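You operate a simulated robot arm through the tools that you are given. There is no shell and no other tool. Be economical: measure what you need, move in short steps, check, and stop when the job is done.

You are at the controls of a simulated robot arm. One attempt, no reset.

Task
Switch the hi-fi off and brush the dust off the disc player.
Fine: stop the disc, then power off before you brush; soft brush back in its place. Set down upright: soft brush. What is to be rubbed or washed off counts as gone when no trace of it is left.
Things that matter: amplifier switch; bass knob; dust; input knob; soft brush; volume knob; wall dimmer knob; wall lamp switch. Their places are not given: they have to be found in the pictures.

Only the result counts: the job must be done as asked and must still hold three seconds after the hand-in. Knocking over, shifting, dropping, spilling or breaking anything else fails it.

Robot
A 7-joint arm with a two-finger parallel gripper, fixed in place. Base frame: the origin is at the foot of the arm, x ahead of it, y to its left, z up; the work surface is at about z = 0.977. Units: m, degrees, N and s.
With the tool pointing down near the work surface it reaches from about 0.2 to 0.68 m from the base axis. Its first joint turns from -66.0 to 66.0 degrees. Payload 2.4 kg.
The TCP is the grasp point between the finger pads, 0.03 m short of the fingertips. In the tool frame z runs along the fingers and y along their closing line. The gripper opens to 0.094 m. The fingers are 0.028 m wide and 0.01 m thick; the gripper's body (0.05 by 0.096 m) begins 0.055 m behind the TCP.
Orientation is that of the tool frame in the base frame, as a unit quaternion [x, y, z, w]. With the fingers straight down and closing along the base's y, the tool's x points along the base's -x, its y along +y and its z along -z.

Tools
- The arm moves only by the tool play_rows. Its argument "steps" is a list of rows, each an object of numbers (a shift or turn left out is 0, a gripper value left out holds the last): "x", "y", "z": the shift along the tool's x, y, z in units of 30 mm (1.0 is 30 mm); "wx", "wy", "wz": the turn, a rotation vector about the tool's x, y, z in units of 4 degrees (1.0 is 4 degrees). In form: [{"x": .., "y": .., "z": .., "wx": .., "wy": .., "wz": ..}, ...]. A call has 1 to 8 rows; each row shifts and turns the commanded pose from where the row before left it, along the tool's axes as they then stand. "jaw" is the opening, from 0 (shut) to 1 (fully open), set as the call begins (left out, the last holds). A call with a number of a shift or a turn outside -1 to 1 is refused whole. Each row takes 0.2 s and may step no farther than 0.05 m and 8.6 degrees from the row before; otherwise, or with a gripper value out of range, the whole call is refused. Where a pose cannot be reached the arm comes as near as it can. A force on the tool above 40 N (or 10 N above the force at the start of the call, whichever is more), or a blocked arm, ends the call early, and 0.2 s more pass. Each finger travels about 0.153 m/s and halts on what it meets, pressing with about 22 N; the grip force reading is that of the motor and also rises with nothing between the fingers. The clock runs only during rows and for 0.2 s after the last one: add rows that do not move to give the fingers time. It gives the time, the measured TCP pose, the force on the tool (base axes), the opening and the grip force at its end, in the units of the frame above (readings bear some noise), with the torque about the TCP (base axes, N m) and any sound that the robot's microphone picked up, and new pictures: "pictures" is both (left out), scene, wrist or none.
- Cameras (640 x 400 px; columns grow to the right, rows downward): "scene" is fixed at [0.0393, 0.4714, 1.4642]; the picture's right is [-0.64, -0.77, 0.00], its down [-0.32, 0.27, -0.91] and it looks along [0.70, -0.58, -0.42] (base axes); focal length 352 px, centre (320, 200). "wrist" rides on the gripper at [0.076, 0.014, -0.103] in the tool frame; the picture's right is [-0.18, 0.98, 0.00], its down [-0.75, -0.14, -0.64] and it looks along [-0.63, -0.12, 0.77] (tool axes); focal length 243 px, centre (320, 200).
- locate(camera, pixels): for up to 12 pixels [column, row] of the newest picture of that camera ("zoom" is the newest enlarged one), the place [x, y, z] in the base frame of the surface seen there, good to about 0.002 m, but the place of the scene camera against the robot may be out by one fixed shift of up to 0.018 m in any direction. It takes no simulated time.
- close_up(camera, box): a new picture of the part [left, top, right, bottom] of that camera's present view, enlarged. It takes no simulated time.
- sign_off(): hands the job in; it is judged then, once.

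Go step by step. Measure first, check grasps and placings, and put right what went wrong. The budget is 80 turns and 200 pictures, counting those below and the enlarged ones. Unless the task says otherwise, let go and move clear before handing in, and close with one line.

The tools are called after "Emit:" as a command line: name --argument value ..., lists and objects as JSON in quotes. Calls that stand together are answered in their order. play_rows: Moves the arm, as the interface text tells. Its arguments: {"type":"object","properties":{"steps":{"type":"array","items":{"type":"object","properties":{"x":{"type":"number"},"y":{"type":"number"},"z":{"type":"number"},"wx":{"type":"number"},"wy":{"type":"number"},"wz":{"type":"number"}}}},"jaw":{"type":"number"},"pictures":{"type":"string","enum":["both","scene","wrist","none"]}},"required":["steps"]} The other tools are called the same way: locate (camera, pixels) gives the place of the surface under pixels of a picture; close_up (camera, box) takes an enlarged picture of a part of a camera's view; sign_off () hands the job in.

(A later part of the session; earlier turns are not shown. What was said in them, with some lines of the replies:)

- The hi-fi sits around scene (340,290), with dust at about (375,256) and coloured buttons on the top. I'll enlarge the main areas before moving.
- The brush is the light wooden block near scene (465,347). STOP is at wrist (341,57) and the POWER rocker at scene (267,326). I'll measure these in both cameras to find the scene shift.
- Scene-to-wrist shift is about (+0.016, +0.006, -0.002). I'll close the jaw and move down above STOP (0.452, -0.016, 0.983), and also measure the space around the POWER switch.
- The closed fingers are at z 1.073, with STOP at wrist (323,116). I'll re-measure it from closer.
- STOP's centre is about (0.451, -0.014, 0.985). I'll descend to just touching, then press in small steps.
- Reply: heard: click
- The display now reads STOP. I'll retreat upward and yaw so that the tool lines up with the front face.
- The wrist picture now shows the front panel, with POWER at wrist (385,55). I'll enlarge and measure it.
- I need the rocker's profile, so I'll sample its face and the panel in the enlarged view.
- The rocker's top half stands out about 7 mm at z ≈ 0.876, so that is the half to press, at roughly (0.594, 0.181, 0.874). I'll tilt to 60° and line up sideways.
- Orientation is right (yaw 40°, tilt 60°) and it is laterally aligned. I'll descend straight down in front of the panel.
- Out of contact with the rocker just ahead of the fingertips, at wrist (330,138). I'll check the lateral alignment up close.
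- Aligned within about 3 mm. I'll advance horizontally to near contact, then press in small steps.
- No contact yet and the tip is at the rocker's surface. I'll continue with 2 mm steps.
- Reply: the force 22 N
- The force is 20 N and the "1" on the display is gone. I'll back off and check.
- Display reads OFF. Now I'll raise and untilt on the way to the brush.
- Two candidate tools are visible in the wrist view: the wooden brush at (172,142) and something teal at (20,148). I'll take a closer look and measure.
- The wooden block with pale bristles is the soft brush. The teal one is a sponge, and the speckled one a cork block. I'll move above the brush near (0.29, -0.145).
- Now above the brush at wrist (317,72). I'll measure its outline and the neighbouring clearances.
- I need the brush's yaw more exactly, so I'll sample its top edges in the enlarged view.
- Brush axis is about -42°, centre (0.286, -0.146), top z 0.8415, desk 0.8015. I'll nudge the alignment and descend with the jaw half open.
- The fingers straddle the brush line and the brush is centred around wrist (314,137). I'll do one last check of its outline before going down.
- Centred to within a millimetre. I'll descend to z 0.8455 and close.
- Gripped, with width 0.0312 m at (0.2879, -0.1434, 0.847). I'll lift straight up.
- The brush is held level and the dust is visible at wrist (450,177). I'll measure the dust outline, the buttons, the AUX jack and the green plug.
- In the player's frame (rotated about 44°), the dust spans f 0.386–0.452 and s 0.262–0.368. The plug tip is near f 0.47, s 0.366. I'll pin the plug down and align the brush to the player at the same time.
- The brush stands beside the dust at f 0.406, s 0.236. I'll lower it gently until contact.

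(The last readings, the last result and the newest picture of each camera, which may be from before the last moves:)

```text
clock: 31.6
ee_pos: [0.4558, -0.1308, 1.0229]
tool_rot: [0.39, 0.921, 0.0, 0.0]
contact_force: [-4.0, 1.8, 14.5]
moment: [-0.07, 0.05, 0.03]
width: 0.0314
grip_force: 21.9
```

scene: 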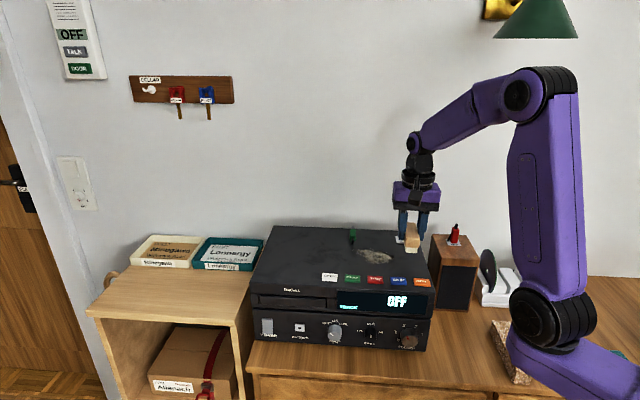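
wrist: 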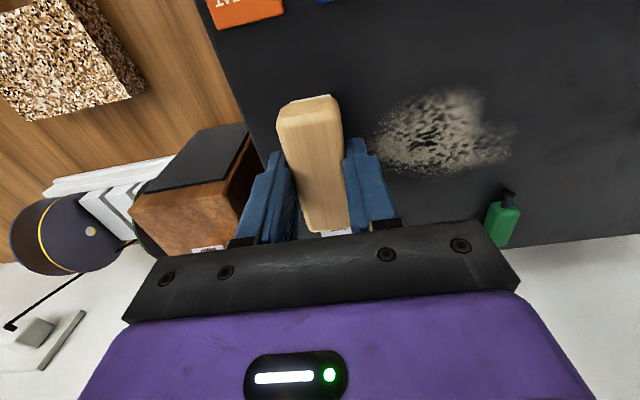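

Contact at 14.5 N is a bit firm. I'll ease off slightly and stroke across the dust along +y.

Emit:
play_rows --steps '[{"z": -0.02}, {"y": 0.6}, {"y": 0.6}, {"y": 0.6}, {"y": 0.6}]'

```text
clock: 32.8
ee_pos: [0.5063, -0.0802, 1.0227]
tool_rot: [0.391, 0.92, -0.001, 0.0]
contact_force: [-0.8, -2.2, 5.1]
moment: [-0.21, -0.09, -0.1]
width: 0.0311
grip_force: 21.9
```

scene: 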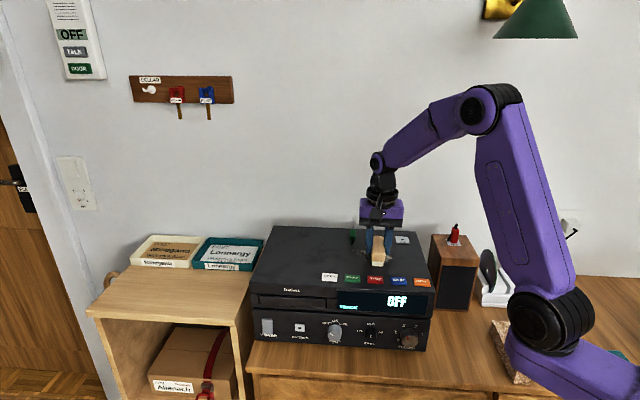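
wrist: 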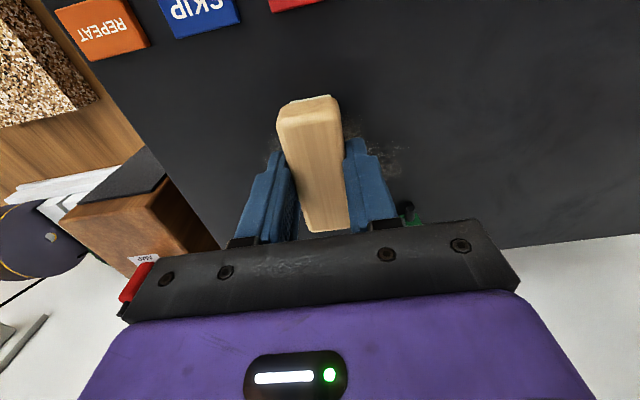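

Dust is coming off, with traces left near wrist (265,160) and (390,150). I'll finish the stroke.

Emit:
play_rows --steps '[{"y": 0.6}, {"y": 0.6}, {"y": 0.6}, {"y": 0.6}, {"y": 0.4}]'

Emit:
close_up --camera "scene" --box '[320, 220, 440, 290]'

```text
clock: 34.0
ee_pos: [0.5669, -0.0206, 1.0221]
tool_rot: [0.391, 0.92, -0.001, 0.0]
contact_force: [-0.6, -2.4, 6.2]
moment: [-0.18, -0.07, -0.08]
width: 0.0312
grip_force: 21.9
```

scene: 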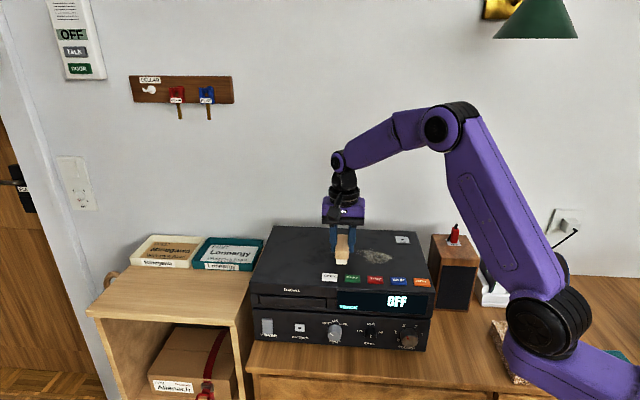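
wrist: 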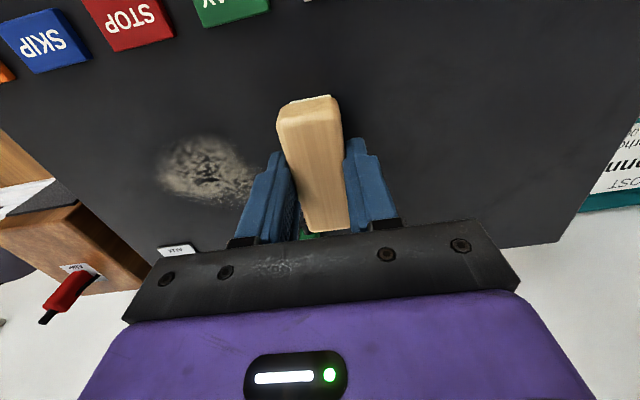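

```text
5.33 times, centred on (380, 255) of scene
```

zoom: 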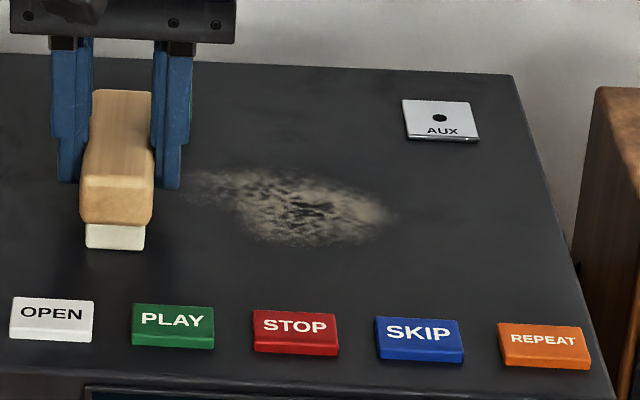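

The first pass thinned the dust only partly, so more strokes are needed. I'll stroke back at the same height and slightly further back.

Emit:
play_rows --steps '[{"y": -0.65, "x": -0.1}, {"y": -0.65, "x": -0.1}, {"y": -0.65}, {"y": -0.65}, {"y": -0.65}, {"y": -0.65}, {"y": -0.65}, {"y": -0.65}]'

Emit:
close_up --camera "scene" --box '[320, 220, 440, 290]'

```text
clock: 35.8
ee_pos: [0.4597, -0.1348, 1.0236]
tool_rot: [0.39, 0.921, 0.0, 0.0]
contact_force: [3.6, 1.4, 9.8]
moment: [0.05, -0.13, 0.02]
width: 0.031
grip_force: 22.2
```

scene: 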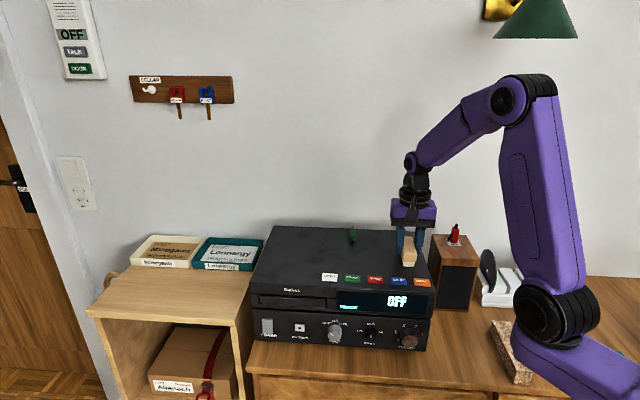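
wrist: 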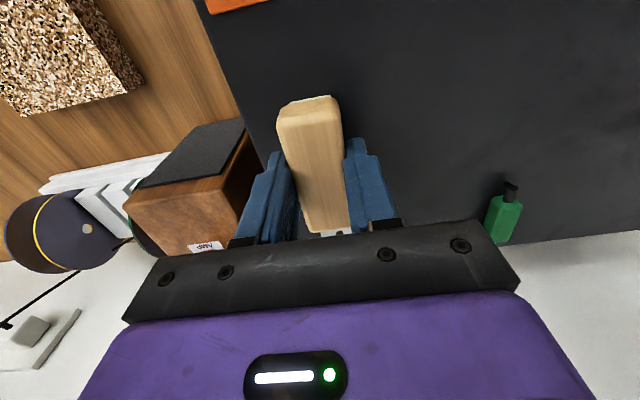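

```text
5.33 times, centred on (380, 255) of scene
```

zoom: 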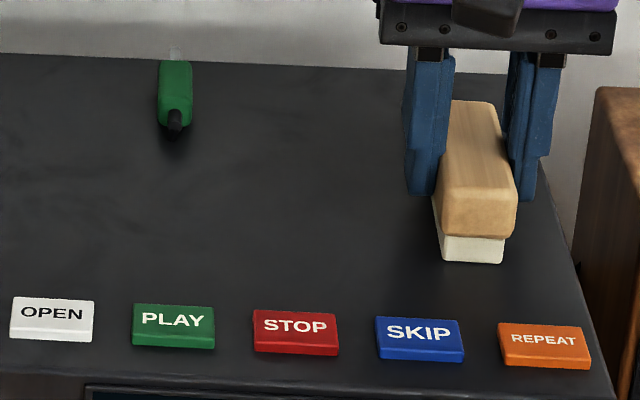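

The dust looks gone in the close-up. I'll do one more pass for any faint remainder, then lift and inspect.

Emit:
play_rows --pictures "none" --steps '[{"y": 0.65, "x": 0.1}, {"y": 0.65, "x": 0.1}, {"y": 0.65, "x": 0.1}, {"y": 0.65, "x": 0.1}, {"y": 0.65}, {"y": 0.65}, {"y": 0.65}, {"y": 0.5}]'

Emit:
play_rows --steps '[{"z": -0.5}, {"z": -1}, {"z": -1}, {"z": -1}, {"y": -0.8, "x": 0.7}, {"y": -0.8, "x": 0.7}, {"y": -0.8, "x": 0.7}]'

Emit:
close_up --camera "scene" --box '[300, 220, 440, 300]'

Emit:
close_up --camera "wrist" --box '[340, 60, 600, 230]'

```text
clock: 37.6
ee_pos: [0.5593, -0.0196, 1.0226]
tool_rot: [0.389, 0.921, 0.0, 0.0]
contact_force: [-0.4, -1.1, 4.0]
moment: [-0.08, 0.02, -0.02]
width: 0.0311
grip_force: 22.0
```

```text
clock: 39.2
ee_pos: [0.4636, -0.0272, 1.1271]
tool_rot: [0.391, 0.921, 0.0, 0.0]
contact_force: [-0.5, 0.2, -0.8]
moment: [0.01, -0.01, 0.0]
width: 0.0312
grip_force: 22.1
```

scene: 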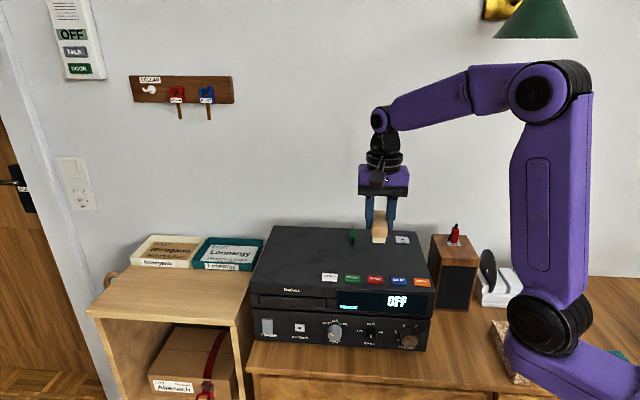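
wrist: 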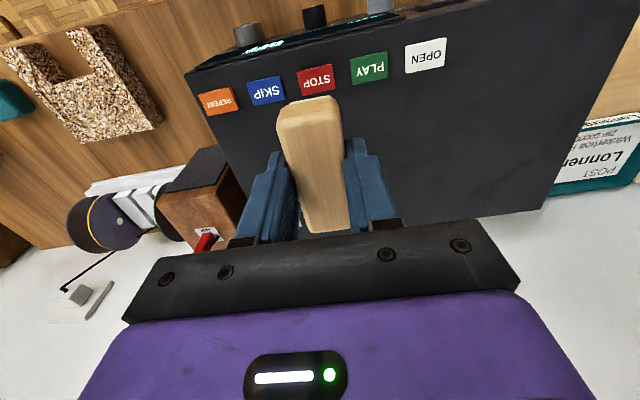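

```text
4.57 times, centred on (370, 260) of scene
```

zoom: 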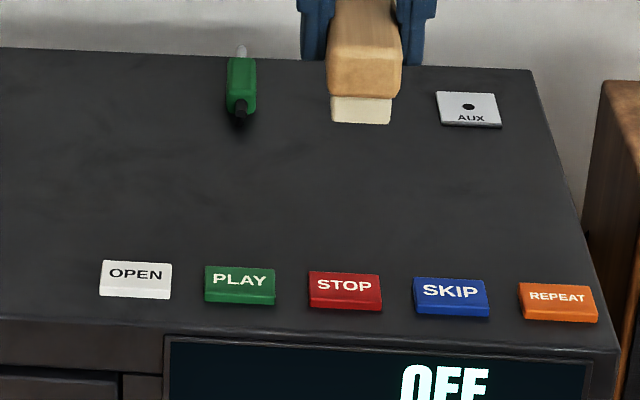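

```text
2.35 times, centred on (470, 145) of wrist
```

zoom: 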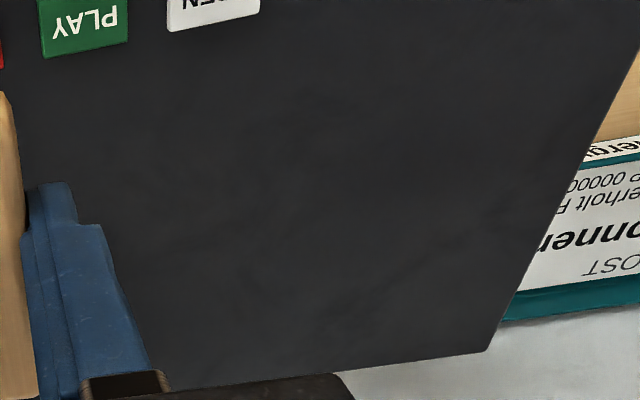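

The surface is clean in both close-ups. I'm returning above the brush's place at (0.2877, -0.1440) and undoing the 4° yaw.

Emit:
play_rows --pictures "none" --steps '[{"y": -0.99, "x": 0.18}, {"y": -0.99, "x": 0.18}, {"y": -0.99, "x": 0.18}, {"y": -0.99, "x": 0.18}, {"y": -0.99, "x": 0.18}, {"y": -0.99, "x": 0.18}, {"y": -0.98, "x": 0.18}, {"wz": -1}]'

Emit:
play_rows --steps '[{"z": 1}, {"z": 1}, {"z": 1}, {"z": 1}]'

```text
clock: 41.0
ee_pos: [0.289, -0.143, 1.127]
tool_rot: [0.358, 0.934, -0.001, 0.0]
contact_force: [0.4, 0.2, -1.6]
moment: [0.01, 0.0, -0.01]
width: 0.0311
grip_force: 21.9
```

```text
clock: 42.0
ee_pos: [0.2889, -0.1427, 1.0075]
tool_rot: [0.358, 0.934, 0.0, 0.0]
contact_force: [0.7, -0.3, -0.1]
moment: [0.02, 0.02, 0.01]
width: 0.0314
grip_force: 21.9
```

scene: 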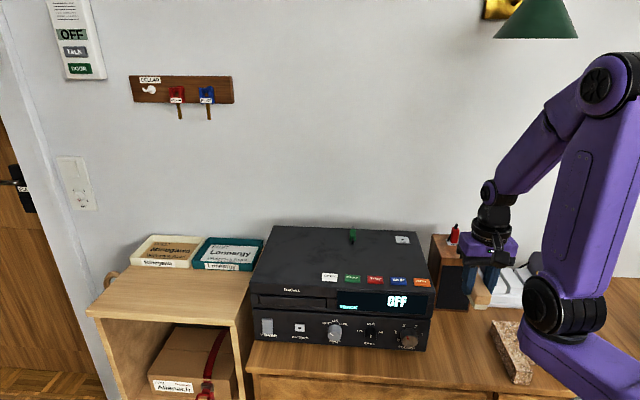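
wrist: 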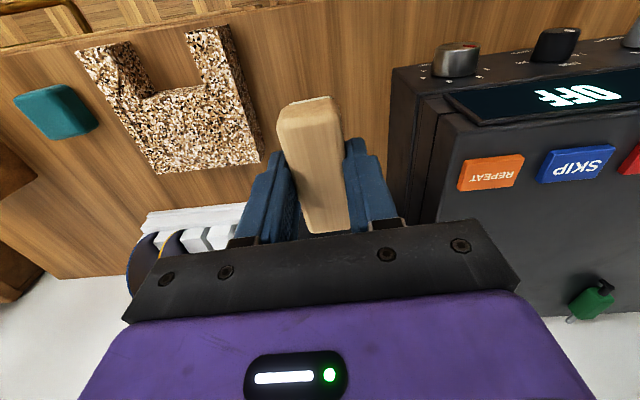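

Alignment is within about 1 mm. I'll descend to just above the desk, then touch down in small steps.

Emit:
play_rows --pictures "none" --steps '[{"z": 1, "y": -0.04}, {"z": 1}, {"z": 1}, {"z": 1}, {"z": 0.8}, {"z": 0.4}, {"z": 0.04}]'

Emit:
play_rows --pictures "wrist" --steps '[{"z": 0.04}]'

```text
clock: 43.6
ee_pos: [0.2886, -0.1438, 0.8508]
tool_rot: [0.357, 0.934, 0.0, 0.0]
contact_force: [-0.1, 0.0, 0.1]
moment: [0.03, -0.02, -0.02]
width: 0.031
grip_force: 22.1
```

```text
clock: 44.0
ee_pos: [0.2873, -0.1443, 0.8502]
tool_rot: [0.359, 0.933, 0.001, -0.001]
contact_force: [0.5, 0.4, -1.1]
moment: [0.0, -0.02, -0.02]
width: 0.0311
grip_force: 22.2
```

wrist: 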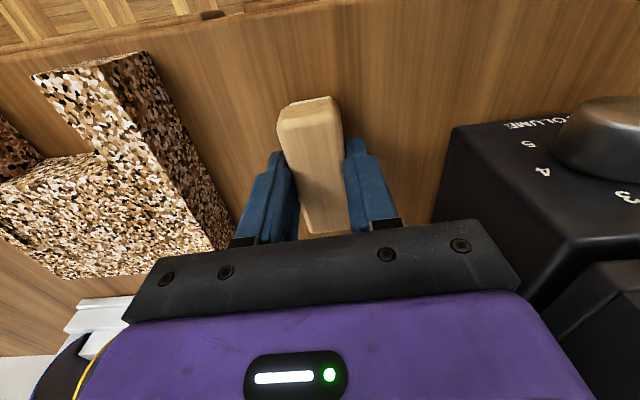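

Emit:
play_rows --pictures "none" --steps '[{"z": 0.04}, {"z": 0.04}]'

```text
clock: 44.6
ee_pos: [0.2892, -0.1441, 0.8469]
tool_rot: [0.358, 0.934, 0.0, 0.0]
contact_force: [0.3, 0.2, 0.2]
moment: [0.0, -0.03, 0.01]
width: 0.031
grip_force: 21.9
```

Emit:
play_rows --pictures "none" --steps '[{"z": 0.03}]'

```text
clock: 45.0
ee_pos: [0.2876, -0.1437, 0.8463]
tool_rot: [0.358, 0.934, -0.001, 0.0]
contact_force: [-0.1, 0.3, -0.6]
moment: [0.0, 0.03, 0.02]
width: 0.0313
grip_force: 22.5
```

No contact yet. Contact on the player implied an offset of about 0.0445 m, so the bristles should touch at about z 0.846.

Emit:
play_rows --pictures "none" --steps '[{"z": 0.03}]'

```text
clock: 45.4
ee_pos: [0.2878, -0.1425, 0.8452]
tool_rot: [0.358, 0.934, 0.0, 0.0]
contact_force: [-1.2, 1.2, 21.1]
moment: [-0.06, 0.05, 0.0]
width: 0.0311
grip_force: 22.1
```

Contact at 21 N, so the brush is on the desk. I'll ease up a hair, open, and retreat.

Emit:
play_rows --pictures "none" --steps '[{"z": -0.02}]'

Emit:
play_rows --jaw 0.65 --pictures "none" --steps '[{}, {}, {}]'

Emit:
play_rows --steps '[{"z": -0.5}, {"z": -1}, {"z": -1}, {"z": -1}, {"z": -1}, {"z": -1}, {"z": -1}, {"z": -0.45}]'

Emit:
locate --camera "wrist" --pixels '[[303, 40], [325, 39], [331, 105], [317, 72], [315, 50], [320, 95]]'

Emit:
close_up --camera "scene" --box '[440, 310, 500, 380]'

Emit:
close_up --camera "scene" --box '[240, 220, 480, 355]'

```text
clock: 45.8
ee_pos: [0.2877, -0.1451, 0.8445]
tool_rot: [0.358, 0.934, -0.001, 0.0]
contact_force: [-1.8, -0.1, 2.5]
moment: [-0.05, -0.04, -0.01]
width: 0.0311
grip_force: 22.5
```

```text
clock: 46.6
ee_pos: [0.2883, -0.1438, 0.8451]
tool_rot: [0.358, 0.934, 0.0, 0.0]
contact_force: [-0.6, -0.4, -0.2]
moment: [-0.01, -0.01, 0.02]
width: 0.0612
grip_force: 0.1
```

```text
clock: 48.4
ee_pos: [0.2863, -0.1442, 1.0539]
tool_rot: [0.358, 0.934, 0.0, 0.0]
contact_force: [0.4, -0.5, -0.2]
moment: [-0.03, 0.0, -0.02]
width: 0.0612
grip_force: 0.0
```

scene: 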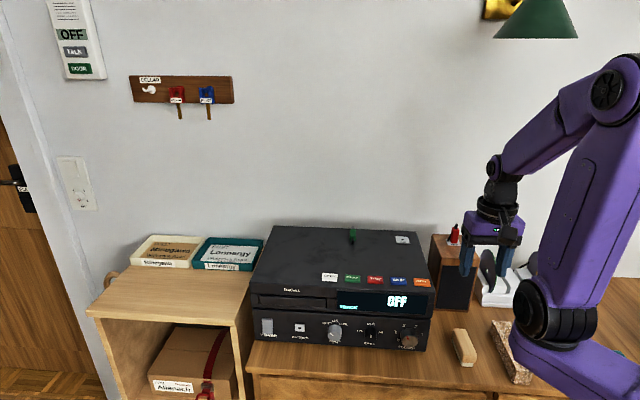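
wrist: 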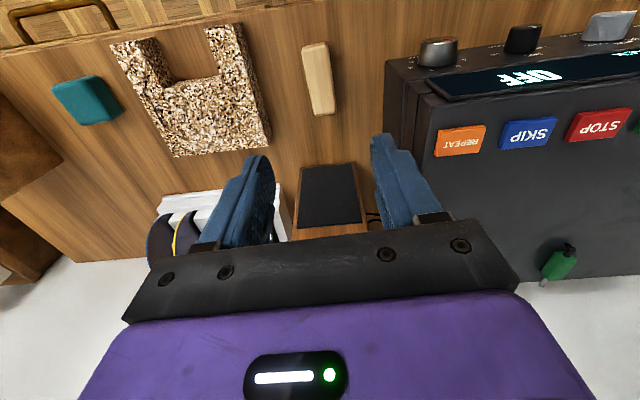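

```text
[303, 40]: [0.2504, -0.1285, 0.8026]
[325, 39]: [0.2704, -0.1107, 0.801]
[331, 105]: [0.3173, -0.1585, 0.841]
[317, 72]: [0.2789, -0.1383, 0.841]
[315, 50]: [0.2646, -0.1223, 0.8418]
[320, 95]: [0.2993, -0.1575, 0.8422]
```

```text
5.71 times, centred on (470, 345) of scene
```

zoom: 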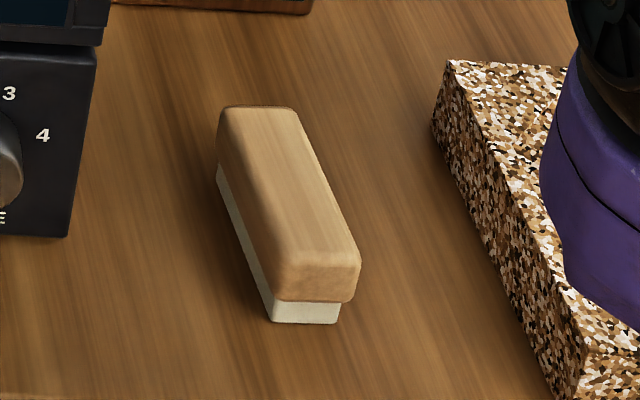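

```text
2.67 times, centred on (360, 288) of scene
```

zoom: 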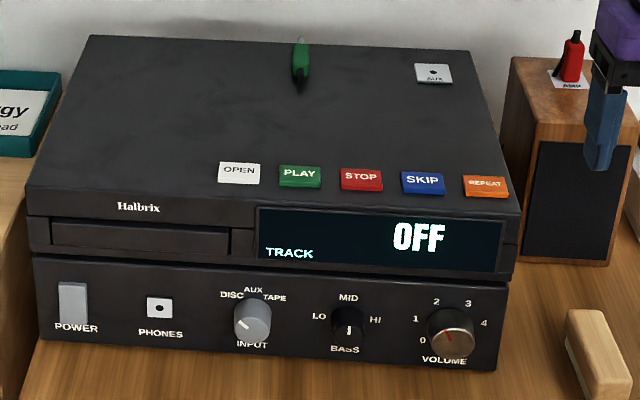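

The brush stands upright within about 2 mm of where it was. The display reads OFF, the power LED is dark, the disc player's top is clean, the knobs are unchanged and the gripper is clear, so I'm handing in.

Emit:
sign_off

```text
The job is handed in.
```

I stopped the disc, switched the hi-fi off at POWER, brushed the dust off the disc player, and put the soft brush back upright in its place.
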